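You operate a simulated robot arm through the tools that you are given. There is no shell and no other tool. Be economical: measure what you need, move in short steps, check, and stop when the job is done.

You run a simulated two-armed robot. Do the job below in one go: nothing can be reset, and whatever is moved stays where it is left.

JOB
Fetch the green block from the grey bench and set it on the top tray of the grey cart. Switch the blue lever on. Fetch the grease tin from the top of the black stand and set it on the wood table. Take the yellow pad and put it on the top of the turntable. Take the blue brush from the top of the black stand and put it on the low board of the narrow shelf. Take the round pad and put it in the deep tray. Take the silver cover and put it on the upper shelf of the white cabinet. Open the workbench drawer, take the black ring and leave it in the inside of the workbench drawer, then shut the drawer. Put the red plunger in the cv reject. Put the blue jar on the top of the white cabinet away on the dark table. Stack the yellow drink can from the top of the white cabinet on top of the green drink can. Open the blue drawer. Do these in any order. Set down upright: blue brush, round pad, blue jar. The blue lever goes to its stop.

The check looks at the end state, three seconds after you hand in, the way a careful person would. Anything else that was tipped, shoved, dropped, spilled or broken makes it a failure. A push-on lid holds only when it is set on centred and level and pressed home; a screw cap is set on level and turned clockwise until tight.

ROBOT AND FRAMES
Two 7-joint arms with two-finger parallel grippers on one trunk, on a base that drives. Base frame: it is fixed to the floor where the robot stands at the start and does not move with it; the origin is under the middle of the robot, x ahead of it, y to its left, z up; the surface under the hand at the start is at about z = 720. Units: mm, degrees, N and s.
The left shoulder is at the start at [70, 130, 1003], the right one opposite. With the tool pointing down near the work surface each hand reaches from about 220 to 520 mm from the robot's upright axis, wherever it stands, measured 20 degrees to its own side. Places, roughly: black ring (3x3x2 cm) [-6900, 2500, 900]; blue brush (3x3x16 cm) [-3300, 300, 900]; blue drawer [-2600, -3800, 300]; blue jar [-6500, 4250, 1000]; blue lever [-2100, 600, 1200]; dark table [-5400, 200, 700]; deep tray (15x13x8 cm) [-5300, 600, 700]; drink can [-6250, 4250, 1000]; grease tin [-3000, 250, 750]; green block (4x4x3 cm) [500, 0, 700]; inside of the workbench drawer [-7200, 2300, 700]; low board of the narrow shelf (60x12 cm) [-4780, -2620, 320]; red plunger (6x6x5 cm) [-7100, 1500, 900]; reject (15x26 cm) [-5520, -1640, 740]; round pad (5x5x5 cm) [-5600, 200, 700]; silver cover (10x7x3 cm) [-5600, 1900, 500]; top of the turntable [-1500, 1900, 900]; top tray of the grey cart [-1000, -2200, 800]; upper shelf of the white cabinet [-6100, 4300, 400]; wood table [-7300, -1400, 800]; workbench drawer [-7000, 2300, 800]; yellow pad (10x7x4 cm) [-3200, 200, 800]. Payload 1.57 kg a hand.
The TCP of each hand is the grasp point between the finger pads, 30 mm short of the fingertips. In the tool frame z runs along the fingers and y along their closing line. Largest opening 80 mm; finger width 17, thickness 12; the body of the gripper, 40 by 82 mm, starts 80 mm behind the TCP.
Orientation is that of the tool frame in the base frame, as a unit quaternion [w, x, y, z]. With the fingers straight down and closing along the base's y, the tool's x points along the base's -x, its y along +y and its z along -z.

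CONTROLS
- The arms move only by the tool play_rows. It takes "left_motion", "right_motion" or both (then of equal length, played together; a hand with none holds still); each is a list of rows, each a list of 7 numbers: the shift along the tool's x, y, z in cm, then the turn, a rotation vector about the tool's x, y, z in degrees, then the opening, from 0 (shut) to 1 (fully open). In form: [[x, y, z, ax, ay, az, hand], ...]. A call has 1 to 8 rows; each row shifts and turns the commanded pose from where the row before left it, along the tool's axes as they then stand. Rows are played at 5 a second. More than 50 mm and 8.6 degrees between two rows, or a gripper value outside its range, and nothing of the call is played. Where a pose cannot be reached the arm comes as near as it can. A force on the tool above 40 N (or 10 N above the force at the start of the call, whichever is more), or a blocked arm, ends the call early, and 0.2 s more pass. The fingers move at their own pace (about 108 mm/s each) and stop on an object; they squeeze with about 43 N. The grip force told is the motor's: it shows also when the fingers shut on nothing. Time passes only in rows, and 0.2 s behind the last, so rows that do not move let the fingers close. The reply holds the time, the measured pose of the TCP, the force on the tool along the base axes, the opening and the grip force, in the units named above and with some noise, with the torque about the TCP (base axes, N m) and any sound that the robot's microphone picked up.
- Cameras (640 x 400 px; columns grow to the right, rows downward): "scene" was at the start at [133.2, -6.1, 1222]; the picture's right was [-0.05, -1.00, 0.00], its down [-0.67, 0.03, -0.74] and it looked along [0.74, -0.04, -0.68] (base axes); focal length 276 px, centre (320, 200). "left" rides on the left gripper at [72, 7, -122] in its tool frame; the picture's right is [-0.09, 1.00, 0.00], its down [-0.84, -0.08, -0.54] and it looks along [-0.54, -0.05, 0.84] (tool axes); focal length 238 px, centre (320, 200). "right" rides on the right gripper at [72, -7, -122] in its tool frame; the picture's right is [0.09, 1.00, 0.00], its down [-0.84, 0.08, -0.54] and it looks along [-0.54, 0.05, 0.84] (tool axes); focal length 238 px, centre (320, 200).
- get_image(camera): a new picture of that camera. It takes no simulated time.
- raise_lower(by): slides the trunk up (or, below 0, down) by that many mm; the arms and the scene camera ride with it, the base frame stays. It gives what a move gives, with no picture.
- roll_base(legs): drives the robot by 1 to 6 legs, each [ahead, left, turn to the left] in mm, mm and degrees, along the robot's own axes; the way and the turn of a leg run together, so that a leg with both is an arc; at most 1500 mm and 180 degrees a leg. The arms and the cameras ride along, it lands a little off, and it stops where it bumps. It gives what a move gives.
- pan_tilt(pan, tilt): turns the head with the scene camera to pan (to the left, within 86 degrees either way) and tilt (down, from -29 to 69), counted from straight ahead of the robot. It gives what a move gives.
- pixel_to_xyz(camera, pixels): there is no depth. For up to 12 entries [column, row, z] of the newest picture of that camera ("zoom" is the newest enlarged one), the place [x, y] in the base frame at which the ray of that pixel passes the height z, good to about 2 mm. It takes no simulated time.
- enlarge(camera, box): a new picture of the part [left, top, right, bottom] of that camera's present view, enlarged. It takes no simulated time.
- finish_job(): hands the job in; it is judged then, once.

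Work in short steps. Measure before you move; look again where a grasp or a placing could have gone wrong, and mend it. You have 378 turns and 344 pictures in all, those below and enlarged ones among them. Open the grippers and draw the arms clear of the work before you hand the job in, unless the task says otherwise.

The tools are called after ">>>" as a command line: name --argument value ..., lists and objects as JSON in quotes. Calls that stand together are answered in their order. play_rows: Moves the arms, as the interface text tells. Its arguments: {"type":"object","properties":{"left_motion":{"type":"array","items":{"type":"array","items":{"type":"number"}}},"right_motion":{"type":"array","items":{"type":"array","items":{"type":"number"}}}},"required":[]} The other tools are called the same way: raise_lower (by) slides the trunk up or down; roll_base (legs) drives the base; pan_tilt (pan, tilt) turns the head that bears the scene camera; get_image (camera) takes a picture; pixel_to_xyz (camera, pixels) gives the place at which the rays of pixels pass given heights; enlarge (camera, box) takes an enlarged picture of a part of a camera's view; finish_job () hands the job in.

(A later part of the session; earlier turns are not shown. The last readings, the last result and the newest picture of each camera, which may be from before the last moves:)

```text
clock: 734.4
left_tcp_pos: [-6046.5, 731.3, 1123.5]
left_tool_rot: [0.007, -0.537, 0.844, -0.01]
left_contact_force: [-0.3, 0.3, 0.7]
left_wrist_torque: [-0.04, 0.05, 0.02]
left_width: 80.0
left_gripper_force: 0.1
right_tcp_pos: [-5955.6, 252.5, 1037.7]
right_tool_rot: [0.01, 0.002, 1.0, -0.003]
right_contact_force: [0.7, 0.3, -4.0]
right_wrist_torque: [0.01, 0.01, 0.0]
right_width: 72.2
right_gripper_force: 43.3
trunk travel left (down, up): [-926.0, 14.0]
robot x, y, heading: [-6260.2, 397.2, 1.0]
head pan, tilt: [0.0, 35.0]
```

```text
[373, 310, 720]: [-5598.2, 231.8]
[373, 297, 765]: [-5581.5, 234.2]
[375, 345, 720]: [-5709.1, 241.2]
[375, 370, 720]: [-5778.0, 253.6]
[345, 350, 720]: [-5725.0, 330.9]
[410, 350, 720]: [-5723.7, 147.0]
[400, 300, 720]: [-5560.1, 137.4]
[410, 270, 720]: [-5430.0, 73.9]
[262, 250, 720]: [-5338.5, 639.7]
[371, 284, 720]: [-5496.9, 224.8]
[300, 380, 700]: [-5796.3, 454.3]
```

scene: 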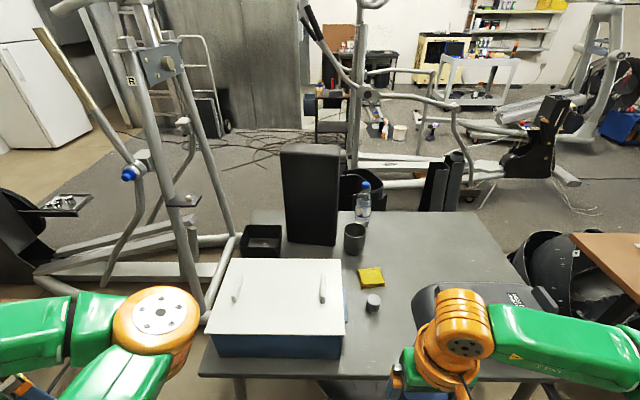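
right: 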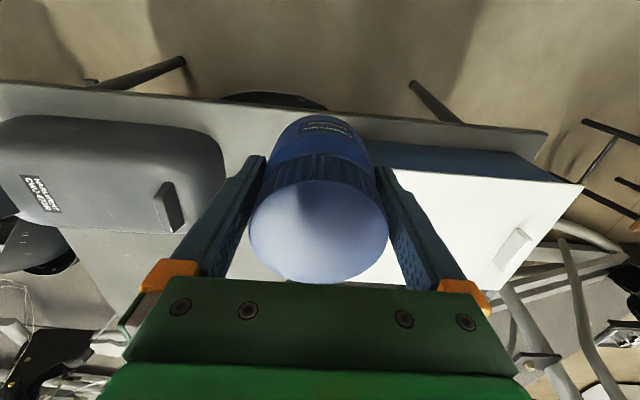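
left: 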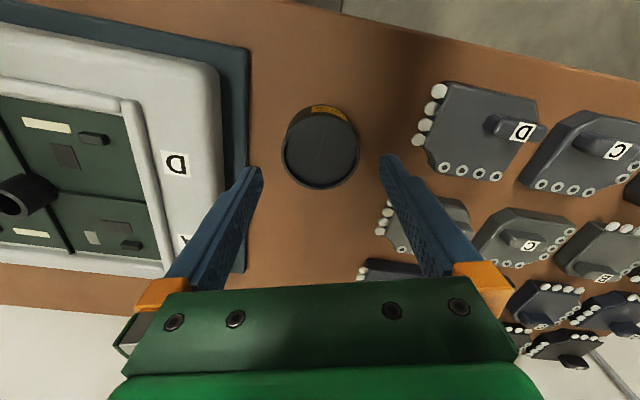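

I drive 220 mm closer, lower the trunk 150 mm, and look with the right camera before placing the jar at ≈(-5725,245).

>>> raise_lower --by -150

>>> roll_base --legs '[[215, 0, -0.9]]'

>>> get_image --camera "right"

>>> get_image --camera "scene"

```text
clock: 736.2
left_tcp_pos: [-6046.2, 730.0, 973.4]
left_tool_rot: [0.007, -0.538, 0.843, -0.01]
left_contact_force: [-0.5, -0.4, -0.2]
left_wrist_torque: [0.0, -0.01, 0.0]
left_width: 79.9
left_gripper_force: 0.1
right_tcp_pos: [-5954.3, 251.4, 886.7]
right_tool_rot: [0.011, 0.001, 1.0, -0.002]
right_contact_force: [0.1, -0.5, -2.3]
right_wrist_torque: [0.0, 0.01, 0.0]
right_width: 72.2
right_gripper_force: 43.0
trunk travel left (down, up): [-776.0, 164.0]
robot x, y, heading: [-6266.1, 394.3, 0.8]
head pan, tilt: [0.0, 35.0]
```

```text
clock: 737.8
left_tcp_pos: [-5828.3, 728.0, 973.7]
left_tool_rot: [0.006, -0.529, 0.848, -0.01]
left_contact_force: [-0.3, 0.1, -0.4]
left_wrist_torque: [-0.02, -0.04, -0.02]
left_width: 79.8
left_gripper_force: 0.0
right_tcp_pos: [-5745.8, 247.5, 887.0]
right_tool_rot: [0.012, 0.009, 1.0, -0.003]
right_contact_force: [-0.3, -0.3, -3.1]
right_wrist_torque: [0.0, -0.01, -0.02]
right_width: 72.3
right_gripper_force: 42.4
trunk travel left (down, up): [-776.0, 164.0]
robot x, y, heading: [-6046.6, 402.1, -0.2]
head pan, tilt: [0.0, 35.0]
```

```text
92 pictures are left
```

right: 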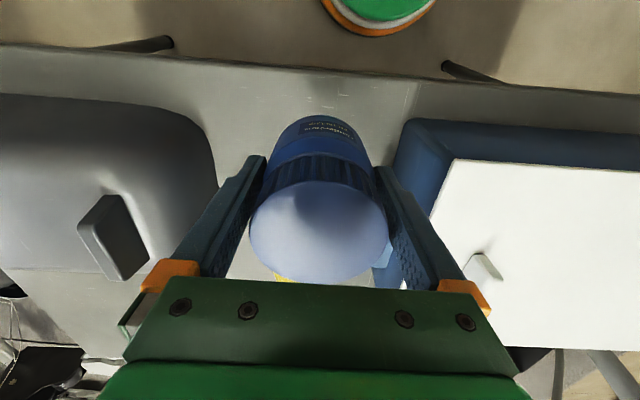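

```text
91 pictures are left
```

scene: 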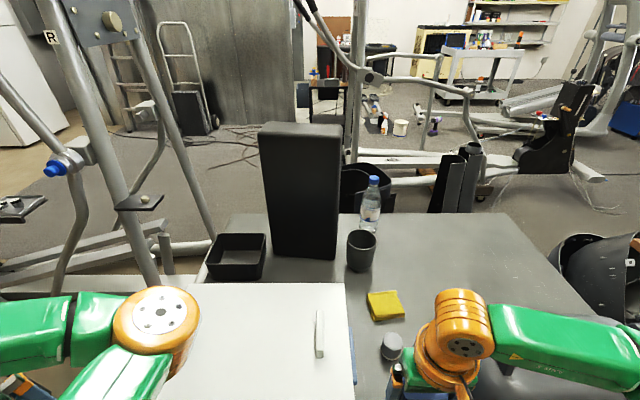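

>>> pixel_to_xyz --camera "right" --pixels '[[400, 135, 730], [393, 180, 760], [455, 160, 840], [432, 215, 840], [217, 170, 760], [190, 120, 730], [330, 75, 720]]'

>>> pixel_to_xyz --camera "scene" --pixels '[[346, 284, 840], [350, 310, 800], [357, 390, 760], [392, 345, 745], [239, 278, 730], [212, 240, 800], [265, 236, 800]]'

```text
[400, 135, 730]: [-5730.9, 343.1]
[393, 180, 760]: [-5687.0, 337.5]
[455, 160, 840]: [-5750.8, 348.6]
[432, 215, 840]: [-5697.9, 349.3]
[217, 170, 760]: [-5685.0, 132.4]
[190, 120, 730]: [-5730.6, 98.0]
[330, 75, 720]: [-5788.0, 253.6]
```

```text
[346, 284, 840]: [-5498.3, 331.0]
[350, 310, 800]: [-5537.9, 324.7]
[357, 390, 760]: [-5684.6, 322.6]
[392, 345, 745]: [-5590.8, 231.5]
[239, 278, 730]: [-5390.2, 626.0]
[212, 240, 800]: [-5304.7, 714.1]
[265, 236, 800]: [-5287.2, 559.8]
```

Room is fine (y 132–337). I move 26 mm forward, 12 mm right, and lower to ~790, then in small steps.

>>> play_rows --right_motion '[[-2.6, -1.2, 0, 0, 0, 0, 0.4], [0, 0, 3.2, 0, 0, 0, 0.4], [0, 0, 3.2, 0, 0, 0, 0.4], [0, 0, 2.8, 0, 0, 0, 0.4], [0, 0, 0.4, 0, 0, 0, 0.4], [0, 0, 0.4, 0, 0, 0, 0.4], [0, 0, 0.4, 0, 0, 0, 0.4], [0, 0, 0.4, 0, 0, 0, 0.4]]'

>>> get_image --camera "right"

```text
clock: 739.6
left_tcp_pos: [-5826.6, 727.7, 973.4]
left_tool_rot: [0.007, -0.53, 0.848, -0.011]
left_contact_force: [-0.2, 0.5, -0.2]
left_wrist_torque: [0.0, -0.04, 0.0]
left_width: 80.0
left_gripper_force: 0.1
right_tcp_pos: [-5716.6, 234.8, 780.0]
right_tool_rot: [0.012, 0.009, 1.0, -0.002]
right_contact_force: [0.9, -0.6, 0.6]
right_wrist_torque: [0.03, -0.11, -0.04]
right_width: 72.1
right_gripper_force: 42.8
trunk travel left (down, up): [-776.0, 164.0]
robot x, y, heading: [-6047.9, 395.8, -0.2]
head pan, tilt: [0.0, 35.0]
```

```text
90 pictures are left
```

right: 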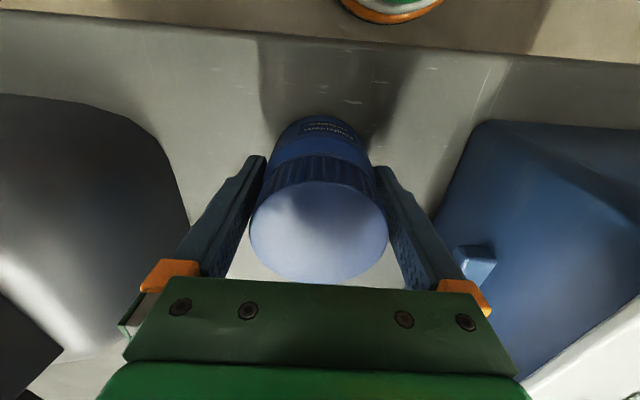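

The weight is nearly off the hand: contact begins. I lower slightly until a clear contact, then open and lift.

>>> play_rows --right_motion '[[0, 0, 0.2, 0, 0, 0, 0.4], [0, 0, 0.1, 0, 0, 0, 0.4], [0, 0, 0, 0, 0, 0, 1], [0, 0, 0, 0, 0, 0, 1], [0, 0, 0, 0, 0, 0, 1], [0, 0, -3, 0, 0, 0, 1], [0, 0, -4.5, 0, 0, 0, 1], [0, 0, -4.5, 0, 0, 0, 1]]'

>>> get_image --camera "right"

```text
clock: 741.4
left_tcp_pos: [-5827.5, 728.7, 973.1]
left_tool_rot: [0.007, -0.53, 0.848, -0.01]
left_contact_force: [0.0, 1.0, -0.8]
left_wrist_torque: [-0.02, -0.01, -0.01]
left_width: 79.8
left_gripper_force: 0.0
right_tcp_pos: [-5721.3, 232.9, 898.0]
right_tool_rot: [0.01, 0.01, 1.0, -0.002]
right_contact_force: [-0.7, 0.1, 0.2]
right_wrist_torque: [-0.02, 0.01, -0.01]
right_width: 80.1
right_gripper_force: 0.0
trunk travel left (down, up): [-776.0, 164.0]
robot x, y, heading: [-6046.4, 397.8, -0.1]
head pan, tilt: [0.0, 35.0]
```

```text
89 pictures are left
```

right: 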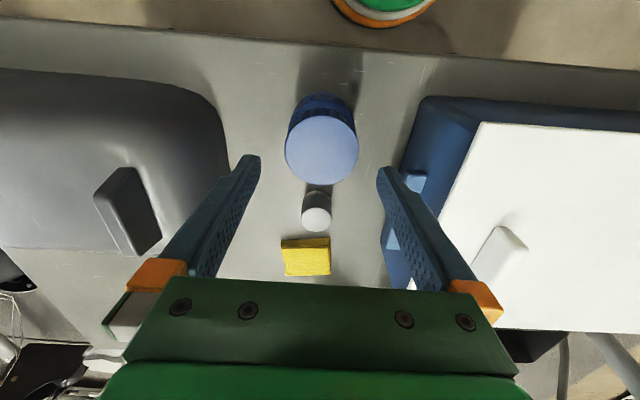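

Jar stands upright. Now the round pad at (316,210): I measure it.

>>> pixel_to_xyz --camera "right" --pixels '[[316, 217, 770], [316, 217, 760], [302, 217, 770], [331, 217, 770], [317, 190, 722], [320, 155, 820]]'

>>> enlarge --camera "right" --box '[270, 160, 370, 240]'

```text
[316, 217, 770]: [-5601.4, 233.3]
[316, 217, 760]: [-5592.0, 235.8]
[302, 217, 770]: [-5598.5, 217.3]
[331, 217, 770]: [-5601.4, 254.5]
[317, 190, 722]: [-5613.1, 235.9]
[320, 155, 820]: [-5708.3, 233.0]
```

```text
5.00 times, centred on (320, 200) of right
```

zoom: 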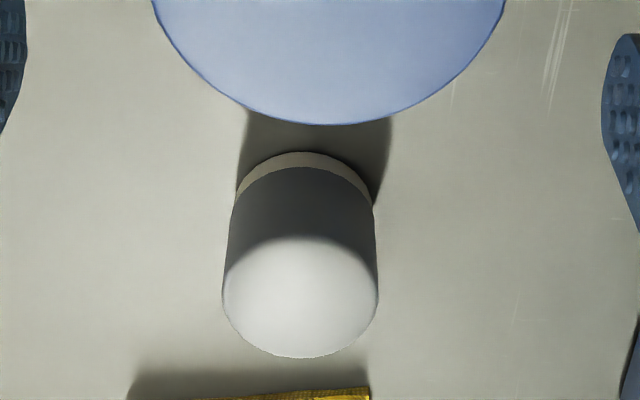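

Pad at (-5597,234). I go over it and descend to TCP ≈757.

>>> play_rows --right_motion '[[-4.13, 0, 0, 0, 0, 0, 0.8], [-4.13, 0, 0, 0, 0, 0, 0.8], [-4.13, 0, 0, 0, 0, 0, 0.8], [0, 0, 4, 0, 0, 0, 0.8], [0, 0, 4, 0, 0, 0, 0.8], [0, 0, 3.5, 0, 0, 0, 0.8], [0, 0, 0, 0, 0, 0, 0.8]]'

>>> get_image --camera "right"

```text
clock: 743.0
left_tcp_pos: [-5828.1, 728.6, 973.3]
left_tool_rot: [0.006, -0.531, 0.847, -0.011]
left_contact_force: [-0.8, 0.0, -0.5]
left_wrist_torque: [-0.01, 0.03, -0.01]
left_width: 80.0
left_gripper_force: 0.2
right_tcp_pos: [-5592.7, 231.8, 784.3]
right_tool_rot: [0.01, 0.009, 1.0, -0.002]
right_contact_force: [-0.1, 0.0, -0.3]
right_wrist_torque: [0.0, 0.01, -0.01]
right_width: 64.1
right_gripper_force: 0.2
trunk travel left (down, up): [-776.0, 164.0]
robot x, y, heading: [-6052.5, 400.9, -0.2]
head pan, tilt: [0.0, 35.0]
```

```text
87 pictures are left
```

right: 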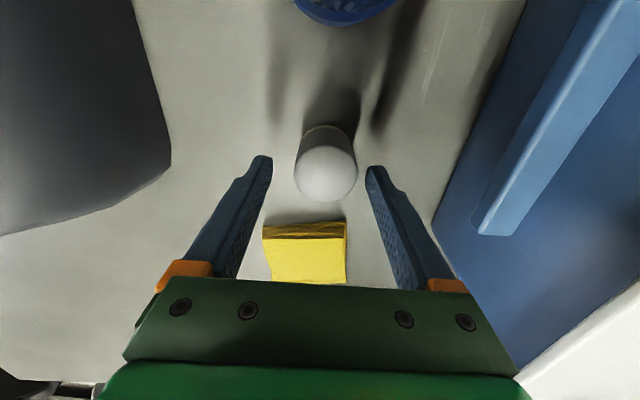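

Centred. I go down 28 mm, close and lift.

>>> play_rows --right_motion '[[0, 0.3, 1.4, 0, 0, 0, 0.8], [0, 0, 1.4, 0, 0, 0, 0.8], [0, 0, 0, 0, 0, 0, 0], [0, 0, 0, 0, 0, 0, 0], [0, 0, 0, 0, 0, 0, 0], [0, 0, -3, 0, 0, 0, 0], [0, 0, -4.5, 0, 0, 0, 0], [0, 0, -4.5, 0, 0, 0, 0]]'

>>> get_image --camera "right"

>>> get_image --camera "scene"

```text
clock: 744.8
left_tcp_pos: [-5828.8, 729.2, 973.5]
left_tool_rot: [0.007, -0.529, 0.848, -0.011]
left_contact_force: [0.0, 0.4, 0.7]
left_wrist_torque: [-0.03, -0.03, 0.01]
left_width: 79.9
left_gripper_force: 0.0
right_tcp_pos: [-5595.7, 237.3, 877.0]
right_tool_rot: [0.01, 0.01, 1.0, -0.002]
right_contact_force: [0.9, 0.0, -1.1]
right_wrist_torque: [0.0, -0.03, 0.01]
right_width: 41.1
right_gripper_force: 43.2
trunk travel left (down, up): [-776.0, 164.0]
robot x, y, heading: [-6051.9, 397.1, -0.1]
head pan, tilt: [0.0, 35.0]
```

```text
86 pictures are left
```

right: 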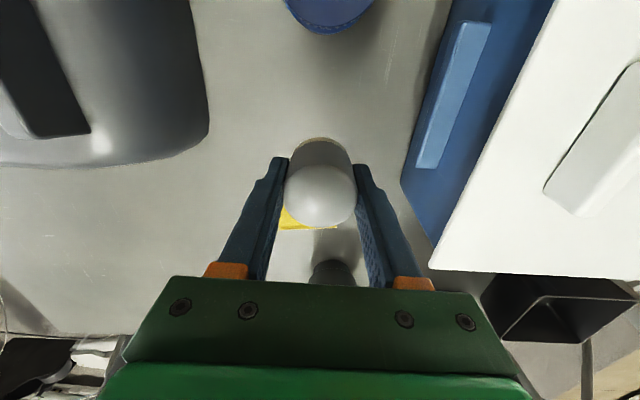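

```text
85 pictures are left
```

scene: 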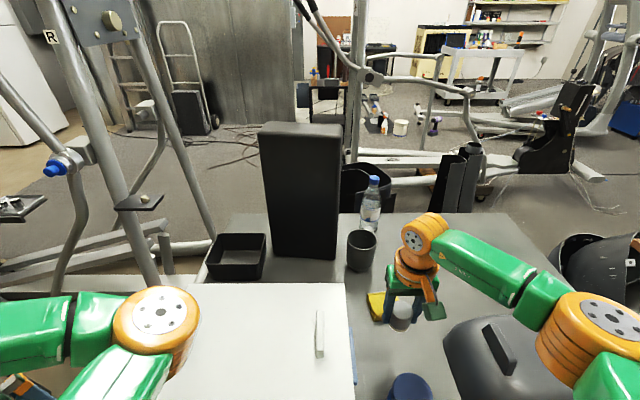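

Pad is held (41 mm). The deep tray is behind the white-lid box; I'd reach it with a forward-tilted hand from here. I measure the tray, box and the frame on the left.

>>> pixel_to_xyz --camera "scene" --pixels '[[150, 285, 0], [170, 272, 100], [205, 262, 720], [213, 237, 800], [266, 234, 800], [262, 277, 720], [208, 278, 720], [185, 290, 840], [345, 284, 840], [140, 200, 700], [100, 120, 1000]]'

>>> enlarge --camera "scene" --box '[120, 200, 400, 360]'

```text
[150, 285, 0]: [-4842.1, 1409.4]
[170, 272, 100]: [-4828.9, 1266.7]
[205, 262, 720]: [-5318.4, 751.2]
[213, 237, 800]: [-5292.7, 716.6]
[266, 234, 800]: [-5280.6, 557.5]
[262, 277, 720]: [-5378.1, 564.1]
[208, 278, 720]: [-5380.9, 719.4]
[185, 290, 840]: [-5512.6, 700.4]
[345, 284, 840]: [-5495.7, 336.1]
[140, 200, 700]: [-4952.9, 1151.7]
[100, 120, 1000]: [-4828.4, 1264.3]
```

```text
2.29 times, centred on (260, 280) of scene
```

zoom: 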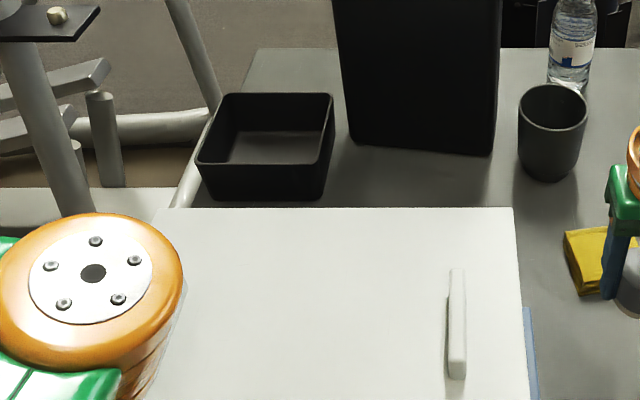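

The tray centre is ≈(-5335,640). To hold the pad upright with a 60° tilted tool, I'll set the pad on the box's flat white lid first and regrasp it tilted. I raise and shift the base left 240 mm.

>>> play_rows --right_motion '[[0, 0, -3.5, 0, 0, 0, 0], [0, 0, -3.5, 0, 0, 0, 0]]'

>>> roll_base --legs '[[0, 245, 0]]'

>>> get_image --camera "right"

```text
clock: 745.4
left_tcp_pos: [-5827.9, 727.6, 974.3]
left_tool_rot: [0.008, -0.531, 0.848, -0.011]
left_contact_force: [-0.4, 0.2, -0.1]
left_wrist_torque: [-0.01, 0.0, -0.01]
left_width: 79.8
left_gripper_force: 0.2
right_tcp_pos: [-5596.7, 237.3, 946.7]
right_tool_rot: [0.01, 0.01, 1.0, -0.002]
right_contact_force: [0.0, -0.1, -1.0]
right_wrist_torque: [-0.01, 0.0, -0.03]
right_width: 41.2
right_gripper_force: 43.2
trunk travel left (down, up): [-776.0, 164.0]
robot x, y, heading: [-6050.6, 396.8, -0.2]
head pan, tilt: [0.0, 35.0]
```

```text
clock: 747.2
left_tcp_pos: [-5827.2, 973.9, 973.6]
left_tool_rot: [0.008, -0.531, 0.847, -0.009]
left_contact_force: [-0.4, 0.1, 0.3]
left_wrist_torque: [0.01, 0.0, 0.0]
left_width: 80.2
left_gripper_force: 0.1
right_tcp_pos: [-5594.7, 484.1, 945.6]
right_tool_rot: [0.01, 0.009, 1.0, -0.001]
right_contact_force: [0.3, -0.8, 0.3]
right_wrist_torque: [0.01, -0.01, -0.03]
right_width: 41.3
right_gripper_force: 42.7
trunk travel left (down, up): [-776.0, 164.0]
robot x, y, heading: [-6050.0, 643.1, -0.7]
head pan, tilt: [0.0, 35.0]
```

```text
83 pictures are left
```

right: 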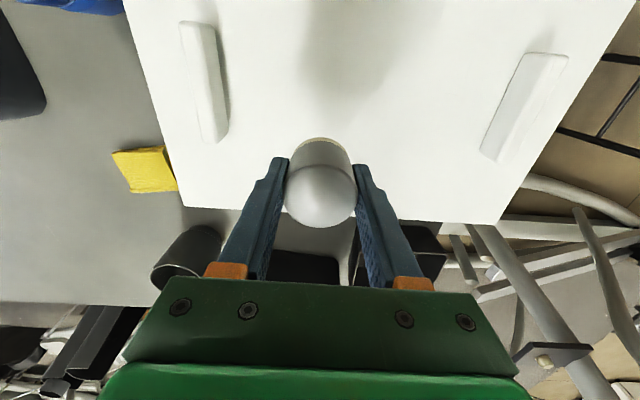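

The pad is above the lid's free middle. I lower it to contact.

>>> play_rows --right_motion '[[0, 0, 3, 0, 0, 0, 0], [0, 0, 2, 0, 0, 0, 0], [0, 0, 0.5, 0, 0, 0, 0], [0, 0, 0.4, 0, 0, 0, 0], [0, 0, 0.3, 0, 0, 0, 0], [0, 0, 0.3, 0, 0, 0, 0], [0, 0, 0.3, 0, 0, 0, 0], [0, 0, 0.3, 0, 0, 0, 0]]'

```text
clock: 748.7
left_tcp_pos: [-5830.3, 975.9, 975.2]
left_tool_rot: [0.009, -0.529, 0.848, -0.013]
left_contact_force: [-0.2, 0.2, -0.1]
left_wrist_torque: [-0.02, -0.01, 0.0]
left_width: 80.0
left_gripper_force: 0.1
right_tcp_pos: [-5595.4, 485.6, 886.0]
right_tool_rot: [0.016, 0.01, 1.0, -0.001]
right_contact_force: [-4.2, -0.3, 18.0]
right_wrist_torque: [0.05, 0.24, -0.02]
right_width: 41.2
right_gripper_force: 42.9
trunk travel left (down, up): [-776.0, 164.0]
robot x, y, heading: [-6046.7, 646.8, 0.0]
head pan, tilt: [0.0, 35.0]
stopped in row 7 (right hand): the force on the tool passed its limit at 48 N (the readings are from after the stop); the commanded pose is now the measured one
```

Lid is at 850. I release, rise, and pitch the hand 60° forward.

>>> play_rows --right_motion '[[0, 0, -0.2, 0, 0, 0, 0], [0, 0, 0, 0, 0, 0, 0.9], [0, 0, 0, 0, 0, 0, 0.9], [0, 0, -3, 0, 0, 0, 0.9], [0, 0, -4, 0, 0, 0, 0.9], [0, 0, -3, 0, 0, 0, 0.9]]'

>>> play_rows --right_motion '[[0, 0, 0, 0, -7.5, 0, 0.9], [0, 0, 0, 0, -7.5, 0, 0.9], [0, 0, 0, 0, -7.5, 0, 0.9], [0, 0, 0, 0, -7.5, 0, 0.9], [0, 0, 0, 0, -7.5, 0, 0.9], [0, 0, 0, 0, -7.5, 0, 0.9], [0, 0, 0, 0, -7.5, 0, 0.9], [0, 0, 0, 0, -7.5, 0, 0.9]]'

>>> get_image --camera "right"

>>> get_image --camera "scene"

```text
clock: 750.1
left_tcp_pos: [-5826.5, 975.7, 973.5]
left_tool_rot: [0.007, -0.531, 0.848, -0.011]
left_contact_force: [0.3, 0.1, -1.0]
left_wrist_torque: [0.04, 0.01, 0.0]
left_width: 80.2
left_gripper_force: 0.1
right_tcp_pos: [-5594.6, 484.9, 985.5]
right_tool_rot: [0.012, 0.01, 1.0, -0.001]
right_contact_force: [0.4, -0.7, 0.2]
right_wrist_torque: [0.0, 0.03, -0.02]
right_width: 72.1
right_gripper_force: 0.0
trunk travel left (down, up): [-776.0, 164.0]
robot x, y, heading: [-6044.9, 644.9, -0.2]
head pan, tilt: [0.0, 35.0]
```

```text
clock: 751.9
left_tcp_pos: [-5826.1, 975.0, 972.6]
left_tool_rot: [0.006, -0.53, 0.848, -0.011]
left_contact_force: [0.1, -0.6, 0.1]
left_wrist_torque: [0.02, 0.01, -0.01]
left_width: 80.0
left_gripper_force: 0.1
right_tcp_pos: [-5594.8, 492.0, 986.7]
right_tool_rot: [0.497, 0.005, 0.868, -0.002]
right_contact_force: [0.1, 0.0, 0.3]
right_wrist_torque: [-0.02, 0.01, 0.0]
right_width: 71.9
right_gripper_force: 0.0
right hand out of reach, approached as far as the arm can: row 8
trunk travel left (down, up): [-776.0, 164.0]
robot x, y, heading: [-6048.7, 644.5, -0.1]
head pan, tilt: [0.0, 35.0]
```

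```text
82 pictures are left
```

right: 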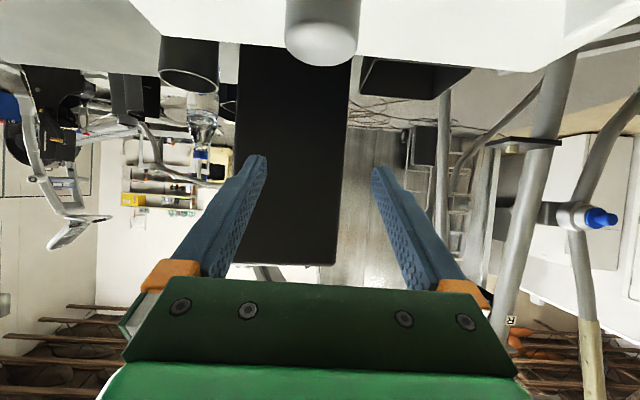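

```text
81 pictures are left
```

scene: 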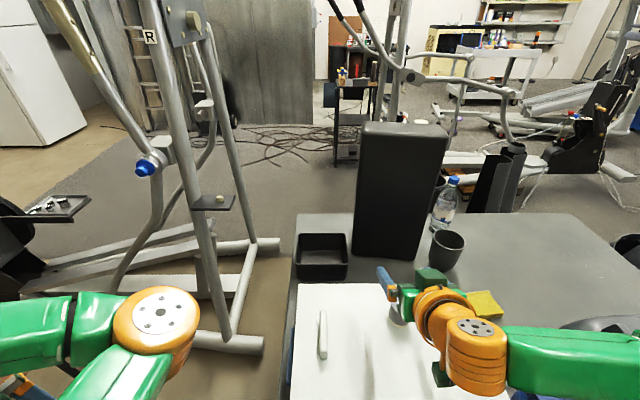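

Pad stands on the lid. I lower the tilted hand around it, checking before the last part.

>>> play_rows --right_motion '[[2.5, -0.15, 0.98, 0, 0, 0, 0.9], [2.5, -0.15, 0.98, 0, 0, 0, 0.9], [2.5, -0.15, 0.98, 0, 0, 0, 0.9], [0, 0, 0, 0, 0, 0, 0.9]]'

>>> get_image --camera "right"

```text
clock: 752.9
left_tcp_pos: [-5827.1, 973.4, 974.5]
left_tool_rot: [0.006, -0.53, 0.848, -0.01]
left_contact_force: [-0.2, 0.0, 0.2]
left_wrist_torque: [-0.03, 0.0, 0.01]
left_width: 80.0
left_gripper_force: 0.0
right_tcp_pos: [-5595.5, 490.3, 985.8]
right_tool_rot: [0.497, 0.005, 0.868, -0.002]
right_contact_force: [0.9, 0.4, -0.9]
right_wrist_torque: [-0.01, 0.0, 0.01]
right_width: 71.8
right_gripper_force: 0.0
right hand out of reach, approached as far as the arm can: row 1, 2, 3
trunk travel left (down, up): [-776.0, 164.0]
robot x, y, heading: [-6046.2, 643.7, -0.1]
head pan, tilt: [0.0, 35.0]
```

```text
80 pictures are left
```

right: 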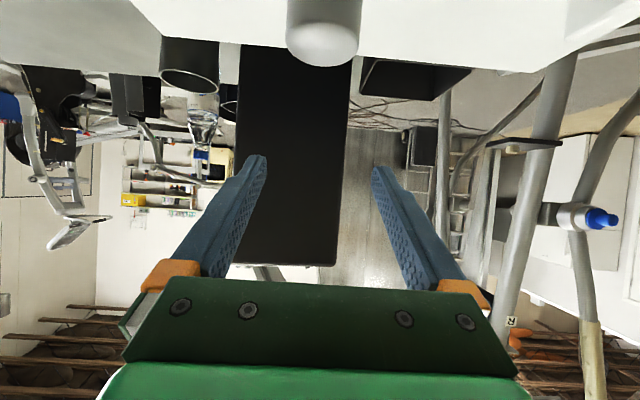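

The arm is folded there, so I use the trunk (−105 mm) and base (−16 mm) instead.

>>> roll_base --legs '[[-15, -5, 0]]'

>>> raise_lower --by -85

>>> get_image --camera "right"

```text
clock: 753.7
left_tcp_pos: [-5838.5, 971.4, 972.7]
left_tool_rot: [0.005, -0.53, 0.848, -0.01]
left_contact_force: [0.5, 0.9, -0.7]
left_wrist_torque: [-0.03, 0.05, -0.01]
left_width: 80.1
left_gripper_force: 0.0
right_tcp_pos: [-5606.4, 486.9, 984.9]
right_tool_rot: [0.496, 0.005, 0.869, -0.002]
right_contact_force: [0.0, -0.4, 0.1]
right_wrist_torque: [0.01, 0.05, 0.01]
right_width: 72.0
right_gripper_force: 0.1
trunk travel left (down, up): [-776.0, 164.0]
robot x, y, heading: [-6062.6, 642.3, -0.3]
head pan, tilt: [0.0, 35.0]
```

```text
clock: 754.9
left_tcp_pos: [-5841.3, 970.4, 889.6]
left_tool_rot: [0.007, -0.53, 0.848, -0.011]
left_contact_force: [-0.3, 0.2, 0.4]
left_wrist_torque: [0.01, -0.03, 0.03]
left_width: 80.0
left_gripper_force: 0.0
right_tcp_pos: [-5609.0, 486.0, 900.4]
right_tool_rot: [0.497, 0.006, 0.868, -0.003]
right_contact_force: [0.3, -0.1, -0.1]
right_wrist_torque: [0.04, -0.03, -0.01]
right_width: 71.9
right_gripper_force: 0.1
trunk travel left (down, up): [-691.0, 249.0]
robot x, y, heading: [-6061.0, 639.8, -0.1]
head pan, tilt: [0.0, 35.0]
```

```text
79 pictures are left
```

right: 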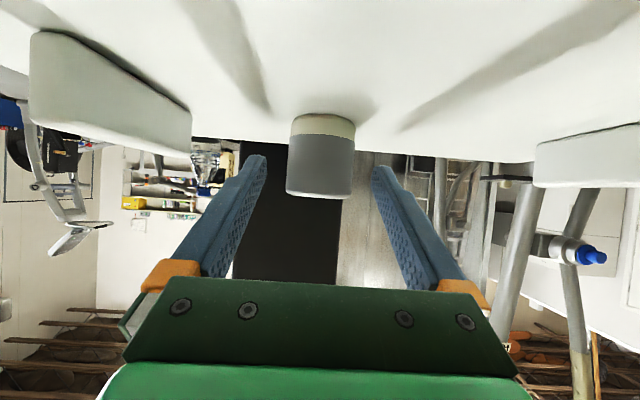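

Pad is centred between the fingers. I lower 16 mm and close.

>>> raise_lower --by -16

>>> play_rows --right_motion '[[0, 0, 0, 0, 0, 0, 0.3], [0, 0, 0, 0, 0, 0, 0.2], [0, 0, 0, 0, 0, 0, 0.2]]'

>>> get_image --camera "right"

```text
clock: 755.5
left_tcp_pos: [-5841.6, 970.0, 872.9]
left_tool_rot: [0.006, -0.53, 0.848, -0.01]
left_contact_force: [0.5, 0.6, 0.1]
left_wrist_torque: [0.0, -0.01, 0.0]
left_width: 80.0
left_gripper_force: 0.1
right_tcp_pos: [-5610.2, 486.0, 884.8]
right_tool_rot: [0.498, 0.005, 0.867, -0.002]
right_contact_force: [-0.7, -1.0, 0.6]
right_wrist_torque: [0.05, 0.03, 0.0]
right_width: 72.2
right_gripper_force: 0.1
trunk travel left (down, up): [-675.0, 265.0]
robot x, y, heading: [-6063.0, 638.7, -0.1]
head pan, tilt: [0.0, 35.0]
```

```text
clock: 756.3
left_tcp_pos: [-5842.2, 970.3, 872.2]
left_tool_rot: [0.006, -0.53, 0.848, -0.011]
left_contact_force: [1.0, -0.2, -0.1]
left_wrist_torque: [-0.03, -0.01, 0.02]
left_width: 80.1
left_gripper_force: 0.1
right_tcp_pos: [-5609.2, 486.4, 884.4]
right_tool_rot: [0.497, 0.006, 0.868, -0.002]
right_contact_force: [0.0, 0.5, 0.4]
right_wrist_torque: [-0.01, -0.05, -0.02]
right_width: 41.0
right_gripper_force: 42.7
trunk travel left (down, up): [-675.0, 265.0]
robot x, y, heading: [-6062.4, 643.9, -0.3]
head pan, tilt: [0.0, 35.0]
```

```text
78 pictures are left
```

right: 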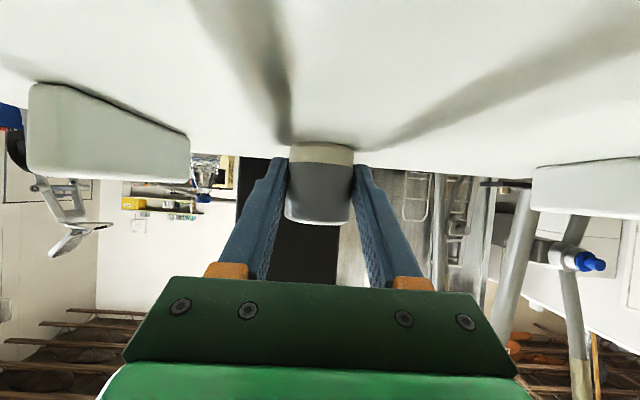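

Pad gripped with the tool tilted 60°. From the west the box would be in the way when lowering, so I'll come from the north-west: base to ≈(-5776,1147), heading −38°.

>>> raise_lower --by 90

>>> roll_base --legs '[[-150, 0, 0], [0, 500, 0], [0, 0, -38], [340, 274, 0]]'

>>> pan_tilt --pan 0 --tilt 38

>>> get_image --camera "scene"

```text
clock: 757.5
left_tcp_pos: [-5841.9, 970.3, 961.7]
left_tool_rot: [0.006, -0.53, 0.848, -0.011]
left_contact_force: [0.1, 0.3, -0.1]
left_wrist_torque: [-0.01, -0.04, 0.02]
left_width: 80.2
left_gripper_force: 0.0
right_tcp_pos: [-5609.1, 486.2, 975.0]
right_tool_rot: [0.497, 0.006, 0.868, -0.002]
right_contact_force: [0.7, -0.2, -0.7]
right_wrist_torque: [-0.01, 0.02, -0.01]
right_width: 41.1
right_gripper_force: 42.9
trunk travel left (down, up): [-765.0, 175.0]
robot x, y, heading: [-6059.7, 637.1, -0.3]
head pan, tilt: [0.0, 35.0]
```

```text
clock: 765.6
left_tcp_pos: [-5391.7, 1261.1, 963.5]
left_tool_rot: [0.002, -0.218, 0.976, -0.012]
left_contact_force: [1.6, -0.2, -0.6]
left_wrist_torque: [-0.03, -0.05, -0.02]
left_width: 80.2
left_gripper_force: 0.0
right_tcp_pos: [-5515.1, 738.5, 973.8]
right_tool_rot: [0.468, 0.294, 0.816, -0.167]
right_contact_force: [0.1, -0.1, -0.3]
right_wrist_torque: [-0.02, 0.01, 0.01]
right_width: 40.9
right_gripper_force: 43.2
trunk travel left (down, up): [-765.0, 175.0]
robot x, y, heading: [-5769.9, 1140.5, -39.1]
head pan, tilt: [0.0, 35.0]
```

```text
clock: 766.2
left_tcp_pos: [-5391.4, 1261.7, 962.1]
left_tool_rot: [0.003, -0.217, 0.976, -0.012]
left_contact_force: [-0.1, 0.2, -0.1]
left_wrist_torque: [0.05, 0.0, -0.02]
left_width: 80.3
left_gripper_force: 0.1
right_tcp_pos: [-5513.7, 740.0, 975.0]
right_tool_rot: [0.468, 0.293, 0.817, -0.167]
right_contact_force: [-0.3, -0.3, -1.7]
right_wrist_torque: [0.01, -0.01, 0.0]
right_width: 41.0
right_gripper_force: 43.3
trunk travel left (down, up): [-765.0, 175.0]
robot x, y, heading: [-5775.7, 1142.0, -38.7]
head pan, tilt: [0.0, 38.0]
```

```text
77 pictures are left
```

scene: 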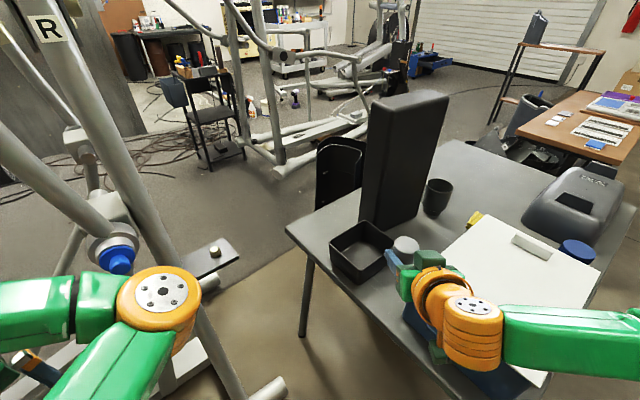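

The tray is right beside the held pad. I measure the tray rim.

>>> pixel_to_xyz --camera "scene" --pixels '[[329, 243, 795], [361, 221, 795], [393, 243, 795], [362, 272, 795], [361, 246, 795], [362, 258, 730], [285, 229, 720]]'

>>> get_image --camera "right"

```text
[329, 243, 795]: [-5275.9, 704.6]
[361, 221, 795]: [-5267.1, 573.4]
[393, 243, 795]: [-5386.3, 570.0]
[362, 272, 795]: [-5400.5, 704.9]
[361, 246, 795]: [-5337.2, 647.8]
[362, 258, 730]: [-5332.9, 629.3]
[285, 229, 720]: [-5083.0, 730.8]
```

```text
76 pictures are left
```

right: 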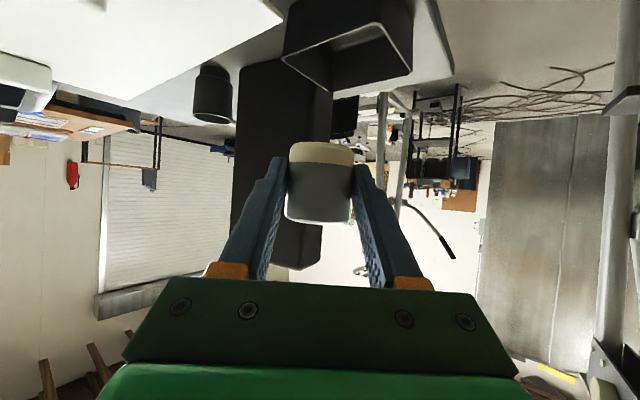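

Tray centre (-5333,638). I extend the arm 188 mm forward and 33 mm left over it.

>>> play_rows --right_motion '[[-1.88, 0.66, 3.26, 0, 0, 0, 0.2], [-1.88, 0.66, 3.26, 0, 0, 0, 0.2], [-1.88, 0.66, 3.26, 0, 0, 0, 0.2], [-1.88, 0.66, 3.26, 0, 0, 0, 0.2], [-1.88, 0.66, 3.26, 0, 0, 0, 0.2], [0, 0, 0, 0, 0, 0, 0.2]]'

>>> get_image --camera "scene"

>>> get_image --camera "right"

```text
clock: 767.6
left_tcp_pos: [-5392.1, 1261.1, 961.8]
left_tool_rot: [0.003, -0.218, 0.976, -0.012]
left_contact_force: [-1.4, -0.8, -0.3]
left_wrist_torque: [0.02, -0.01, 0.01]
left_width: 80.1
left_gripper_force: 0.0
right_tcp_pos: [-5348.7, 646.9, 975.2]
right_tool_rot: [0.469, 0.292, 0.817, -0.166]
right_contact_force: [-0.5, -0.5, 0.2]
right_wrist_torque: [0.0, 0.01, 0.0]
right_width: 41.0
right_gripper_force: 43.3
trunk travel left (down, up): [-765.0, 175.0]
robot x, y, heading: [-5771.7, 1146.0, -39.0]
head pan, tilt: [0.0, 38.0]
```

```text
75 pictures are left
```

scene: 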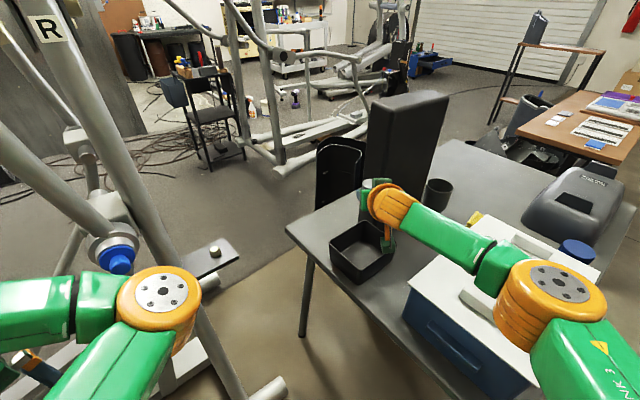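

```text
74 pictures are left
```

right: 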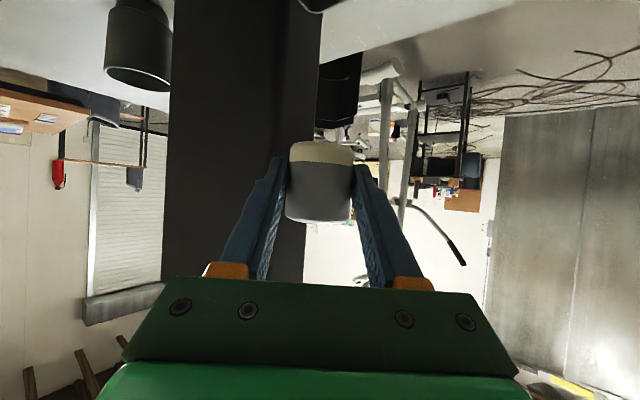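

To keep the elbow clear of the box I move the base 60 mm forward while retracting the arm, lower the trunk 60 mm, then will lower the rest with the arm.

>>> play_rows --right_motion '[[1.5, 0, -2.6, 0, 0, 0, 0.2], [1.5, 0, -2.6, 0, 0, 0, 0.2]]'

>>> roll_base --legs '[[60, 0, 0]]'

>>> raise_lower --by -60

>>> get_image --camera "scene"

```text
clock: 768.2
left_tcp_pos: [-5393.3, 1261.7, 963.0]
left_tool_rot: [0.003, -0.219, 0.976, -0.013]
left_contact_force: [-0.9, 0.1, 0.3]
left_wrist_torque: [-0.01, -0.03, -0.01]
left_width: 80.0
left_gripper_force: 0.1
right_tcp_pos: [-5395.5, 683.6, 977.3]
right_tool_rot: [0.468, 0.293, 0.817, -0.167]
right_contact_force: [-0.1, 0.4, 0.4]
right_wrist_torque: [0.02, 0.0, 0.01]
right_width: 41.1
right_gripper_force: 43.3
trunk travel left (down, up): [-765.0, 175.0]
robot x, y, heading: [-5769.1, 1135.8, -39.0]
head pan, tilt: [0.0, 38.0]
```

```text
clock: 769.2
left_tcp_pos: [-5347.7, 1225.9, 964.2]
left_tool_rot: [0.004, -0.218, 0.976, -0.013]
left_contact_force: [0.7, 0.1, 0.3]
left_wrist_torque: [-0.02, 0.03, -0.01]
left_width: 80.1
left_gripper_force: 0.1
right_tcp_pos: [-5351.0, 647.1, 979.0]
right_tool_rot: [0.469, 0.294, 0.816, -0.168]
right_contact_force: [0.3, 0.8, -0.2]
right_wrist_torque: [-0.02, -0.02, 0.0]
right_width: 40.9
right_gripper_force: 42.7
trunk travel left (down, up): [-765.0, 175.0]
robot x, y, heading: [-5727.8, 1107.1, -39.3]
head pan, tilt: [0.0, 38.0]
```

```text
clock: 770.2
left_tcp_pos: [-5345.6, 1224.5, 902.1]
left_tool_rot: [0.004, -0.218, 0.976, -0.013]
left_contact_force: [-0.6, 0.7, 0.6]
left_wrist_torque: [0.01, 0.04, 0.03]
left_width: 80.0
left_gripper_force: 0.1
right_tcp_pos: [-5349.3, 645.8, 915.0]
right_tool_rot: [0.468, 0.293, 0.817, -0.167]
right_contact_force: [-0.1, -0.5, -0.3]
right_wrist_torque: [-0.02, 0.03, -0.02]
right_width: 41.1
right_gripper_force: 42.8
trunk travel left (down, up): [-705.0, 235.0]
robot x, y, heading: [-5726.6, 1104.7, -39.3]
head pan, tilt: [0.0, 38.0]
```

```text
73 pictures are left
```

scene: 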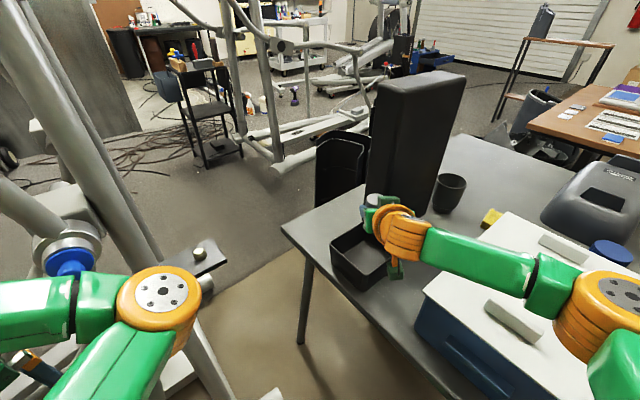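

Position is right. I lower with the arm 100 mm and look.

>>> play_rows --right_motion '[[2.17, 0, 1.25, 0, 0, 0, 0.2], [2.17, 0, 1.25, 0, 0, 0, 0.2], [2.17, 0, 1.25, 0, 0, 0, 0.2], [2.17, 0, 1.25, 0, 0, 0, 0.2], [0, 0, 0, 0, 0, 0, 0.2]]'

>>> enlarge --camera "scene" --box '[290, 160, 490, 320]'

>>> get_image --camera "right"

```text
clock: 771.4
left_tcp_pos: [-5344.8, 1223.1, 903.0]
left_tool_rot: [0.002, -0.218, 0.976, -0.012]
left_contact_force: [0.0, 1.1, 0.6]
left_wrist_torque: [0.0, 0.02, -0.04]
left_width: 79.9
left_gripper_force: 0.1
right_tcp_pos: [-5348.3, 645.6, 817.3]
right_tool_rot: [0.468, 0.294, 0.817, -0.167]
right_contact_force: [-1.1, 0.4, 0.1]
right_wrist_torque: [0.0, 0.01, -0.01]
right_width: 40.8
right_gripper_force: 43.0
trunk travel left (down, up): [-705.0, 235.0]
robot x, y, heading: [-5725.4, 1104.3, -39.2]
head pan, tilt: [0.0, 38.0]
```

```text
2.50 times, centred on (390, 240) of scene
```

zoom: 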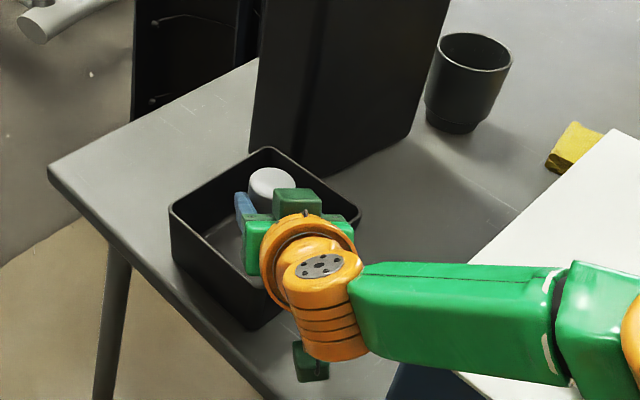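

```text
71 pictures are left
```

right: 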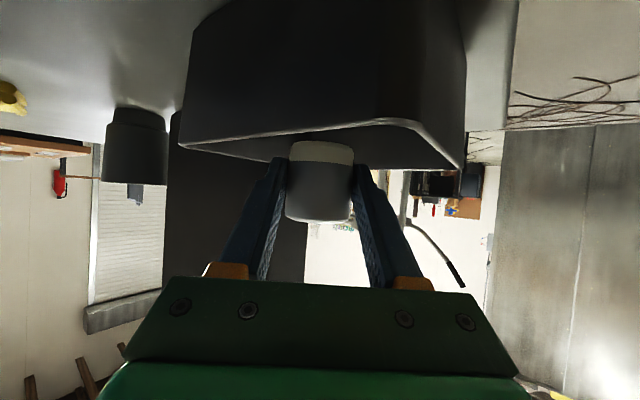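

The pad is over the tray. I shift 26 mm further in so the gripper clears the near rim, then lower gently.

>>> play_rows --right_motion '[[-1.3, 0, 2.25, 0, 0, 0, 0.2], [1.3, 0, 0.75, 0, 0, 0, 0.2], [1.3, 0, 0.75, 0, 0, 0, 0.2], [0.43, 0, 0.25, 0, 0, 0, 0.2], [0.43, 0, 0.25, 0, 0, 0, 0.2], [0.35, 0, 0.2, 0, 0, 0, 0.2], [0.35, 0, 0.2, 0, 0, 0, 0.2]]'

>>> enlarge --camera "scene" --box '[290, 160, 490, 320]'

```text
clock: 773.0
left_tcp_pos: [-5346.1, 1225.2, 903.7]
left_tool_rot: [0.003, -0.218, 0.976, -0.014]
left_contact_force: [0.0, -0.9, 0.6]
left_wrist_torque: [0.03, 0.01, -0.01]
left_width: 80.1
left_gripper_force: 0.0
right_tcp_pos: [-5329.0, 631.2, 771.9]
right_tool_rot: [0.471, 0.292, 0.815, -0.169]
right_contact_force: [6.9, -4.8, 24.4]
right_wrist_torque: [1.55, 1.31, -0.13]
right_width: 41.1
right_gripper_force: 42.9
trunk travel left (down, up): [-705.0, 235.0]
robot x, y, heading: [-5722.9, 1103.4, -39.2]
head pan, tilt: [0.0, 38.0]
```

```text
2.50 times, centred on (390, 240) of scene
```

zoom: 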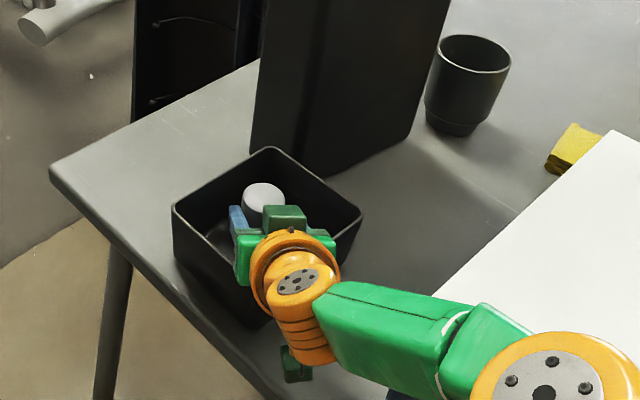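

Likely the gripper touches the near rim. I raise 6 mm, shift 13 mm further in, and lower again.

>>> play_rows --right_motion '[[-0.52, 0, -0.3, 0, 0, 0, 0.2], [-0.65, 0, 1.13, 0, 0, 0, 0.2], [0.43, 0, 0.25, 0, 0, 0, 0.2], [0.26, 0, 0.15, 0, 0, 0, 0.2], [0.26, 0, 0.15, 0, 0, 0, 0.2], [0.26, 0, 0.15, 0, 0, 0, 0.2], [0.26, 0, 0.15, 0, 0, 0, 0.2]]'

>>> get_image --camera "right"

```text
clock: 774.2
left_tcp_pos: [-5345.0, 1226.8, 903.4]
left_tool_rot: [0.003, -0.219, 0.976, -0.015]
left_contact_force: [0.7, -0.6, 0.0]
left_wrist_torque: [0.0, 0.02, -0.05]
left_width: 80.0
left_gripper_force: 0.0
right_tcp_pos: [-5320.4, 621.4, 772.9]
right_tool_rot: [0.474, 0.293, 0.812, -0.175]
right_contact_force: [-0.2, 0.9, 23.4]
right_wrist_torque: [0.69, 1.86, -0.07]
right_width: 41.2
right_gripper_force: 43.0
trunk travel left (down, up): [-705.0, 235.0]
robot x, y, heading: [-5725.3, 1104.3, -38.9]
head pan, tilt: [0.0, 38.0]
stopped in row 6 (right hand): the force on the tool passed its limit at 45 N (the readings are from after the stop); the commanded pose is now the measured one
```

```text
69 pictures are left
```

right: 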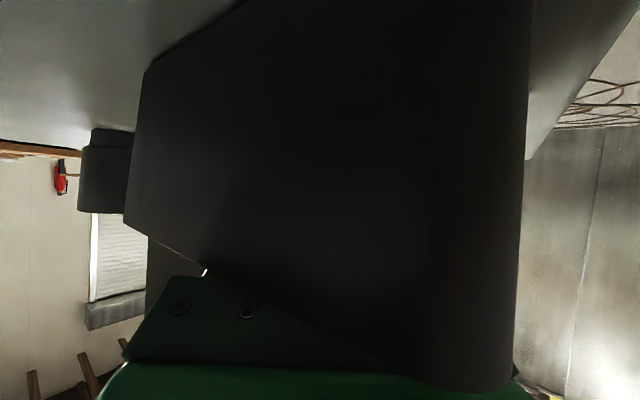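

The gripper's corner meets the tray rim 14 mm before the floor. I shift 11 mm toward +x and lower as far as it goes, then release with only a small drop.

>>> play_rows --right_motion '[[-0.52, 0, -0.3, 0, 0, 0, 0.2], [-0.43, 0.69, 0.74, 0, 0, 0, 0.2], [0.43, 0, 0.25, 0, 0, 0, 0.2], [0.26, 0, 0.15, 0, 0, 0, 0.2], [0.17, 0, 0.1, 0, 0, 0, 0.2], [0.17, 0, 0.1, 0, 0, 0, 0.2]]'

>>> enlarge --camera "scene" --box '[310, 190, 430, 280]'

```text
clock: 775.6
left_tcp_pos: [-5346.3, 1223.7, 903.2]
left_tool_rot: [0.003, -0.217, 0.976, -0.012]
left_contact_force: [0.5, 0.4, 0.1]
left_wrist_torque: [0.01, 0.03, -0.02]
left_width: 80.1
left_gripper_force: 0.1
right_tcp_pos: [-5312.5, 620.9, 775.2]
right_tool_rot: [0.47, 0.294, 0.815, -0.17]
right_contact_force: [0.0, -0.3, -0.5]
right_wrist_torque: [-0.01, 0.02, 0.01]
right_width: 40.6
right_gripper_force: 43.3
right hand out of reach, approached as far as the arm can: row 2, 3, 6
trunk travel left (down, up): [-705.0, 235.0]
robot x, y, heading: [-5725.6, 1101.2, -39.3]
head pan, tilt: [0.0, 38.0]
```

```text
4.44 times, centred on (370, 235) of scene
```

zoom: 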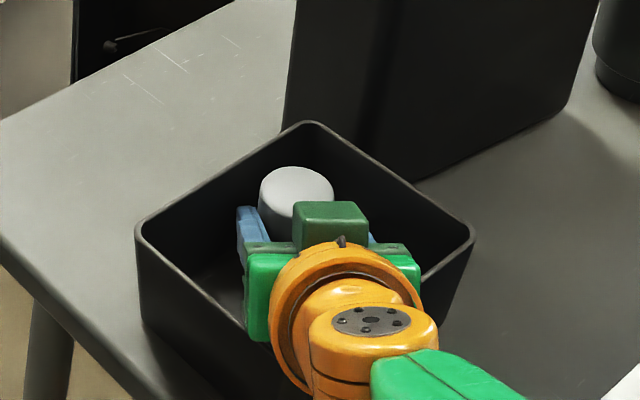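

I lower the last millimetres with the trunk.

>>> raise_lower --by -5

>>> raise_lower --by -4

```text
clock: 776.1
left_tcp_pos: [-5346.2, 1223.1, 897.0]
left_tool_rot: [0.003, -0.217, 0.976, -0.013]
left_contact_force: [0.6, 0.2, -0.8]
left_wrist_torque: [0.01, -0.04, -0.01]
left_width: 79.9
left_gripper_force: 0.0
right_tcp_pos: [-5314.8, 622.3, 773.3]
right_tool_rot: [0.472, 0.294, 0.813, -0.172]
right_contact_force: [1.8, -5.5, 16.3]
right_wrist_torque: [0.82, 1.23, 0.17]
right_width: 41.5
right_gripper_force: 43.3
trunk travel left (down, up): [-700.0, 240.0]
robot x, y, heading: [-5728.2, 1104.8, -39.3]
head pan, tilt: [0.0, 38.0]
```

```text
clock: 776.6
left_tcp_pos: [-5346.3, 1224.3, 893.7]
left_tool_rot: [0.003, -0.219, 0.976, -0.014]
left_contact_force: [0.5, -0.1, 0.4]
left_wrist_torque: [0.0, 0.02, -0.01]
left_width: 79.9
left_gripper_force: 0.0
right_tcp_pos: [-5313.9, 622.1, 773.4]
right_tool_rot: [0.475, 0.293, 0.811, -0.175]
right_contact_force: [-0.4, 1.6, 14.0]
right_wrist_torque: [0.42, 1.07, -0.12]
right_width: 41.2
right_gripper_force: 43.3
trunk travel left (down, up): [-696.0, 244.0]
robot x, y, heading: [-5723.0, 1103.8, -39.1]
head pan, tilt: [0.0, 38.0]
stopped: the force on the tool passed its limit at 42 N (the readings are from after the stop); the commanded pose is now the measured one
```

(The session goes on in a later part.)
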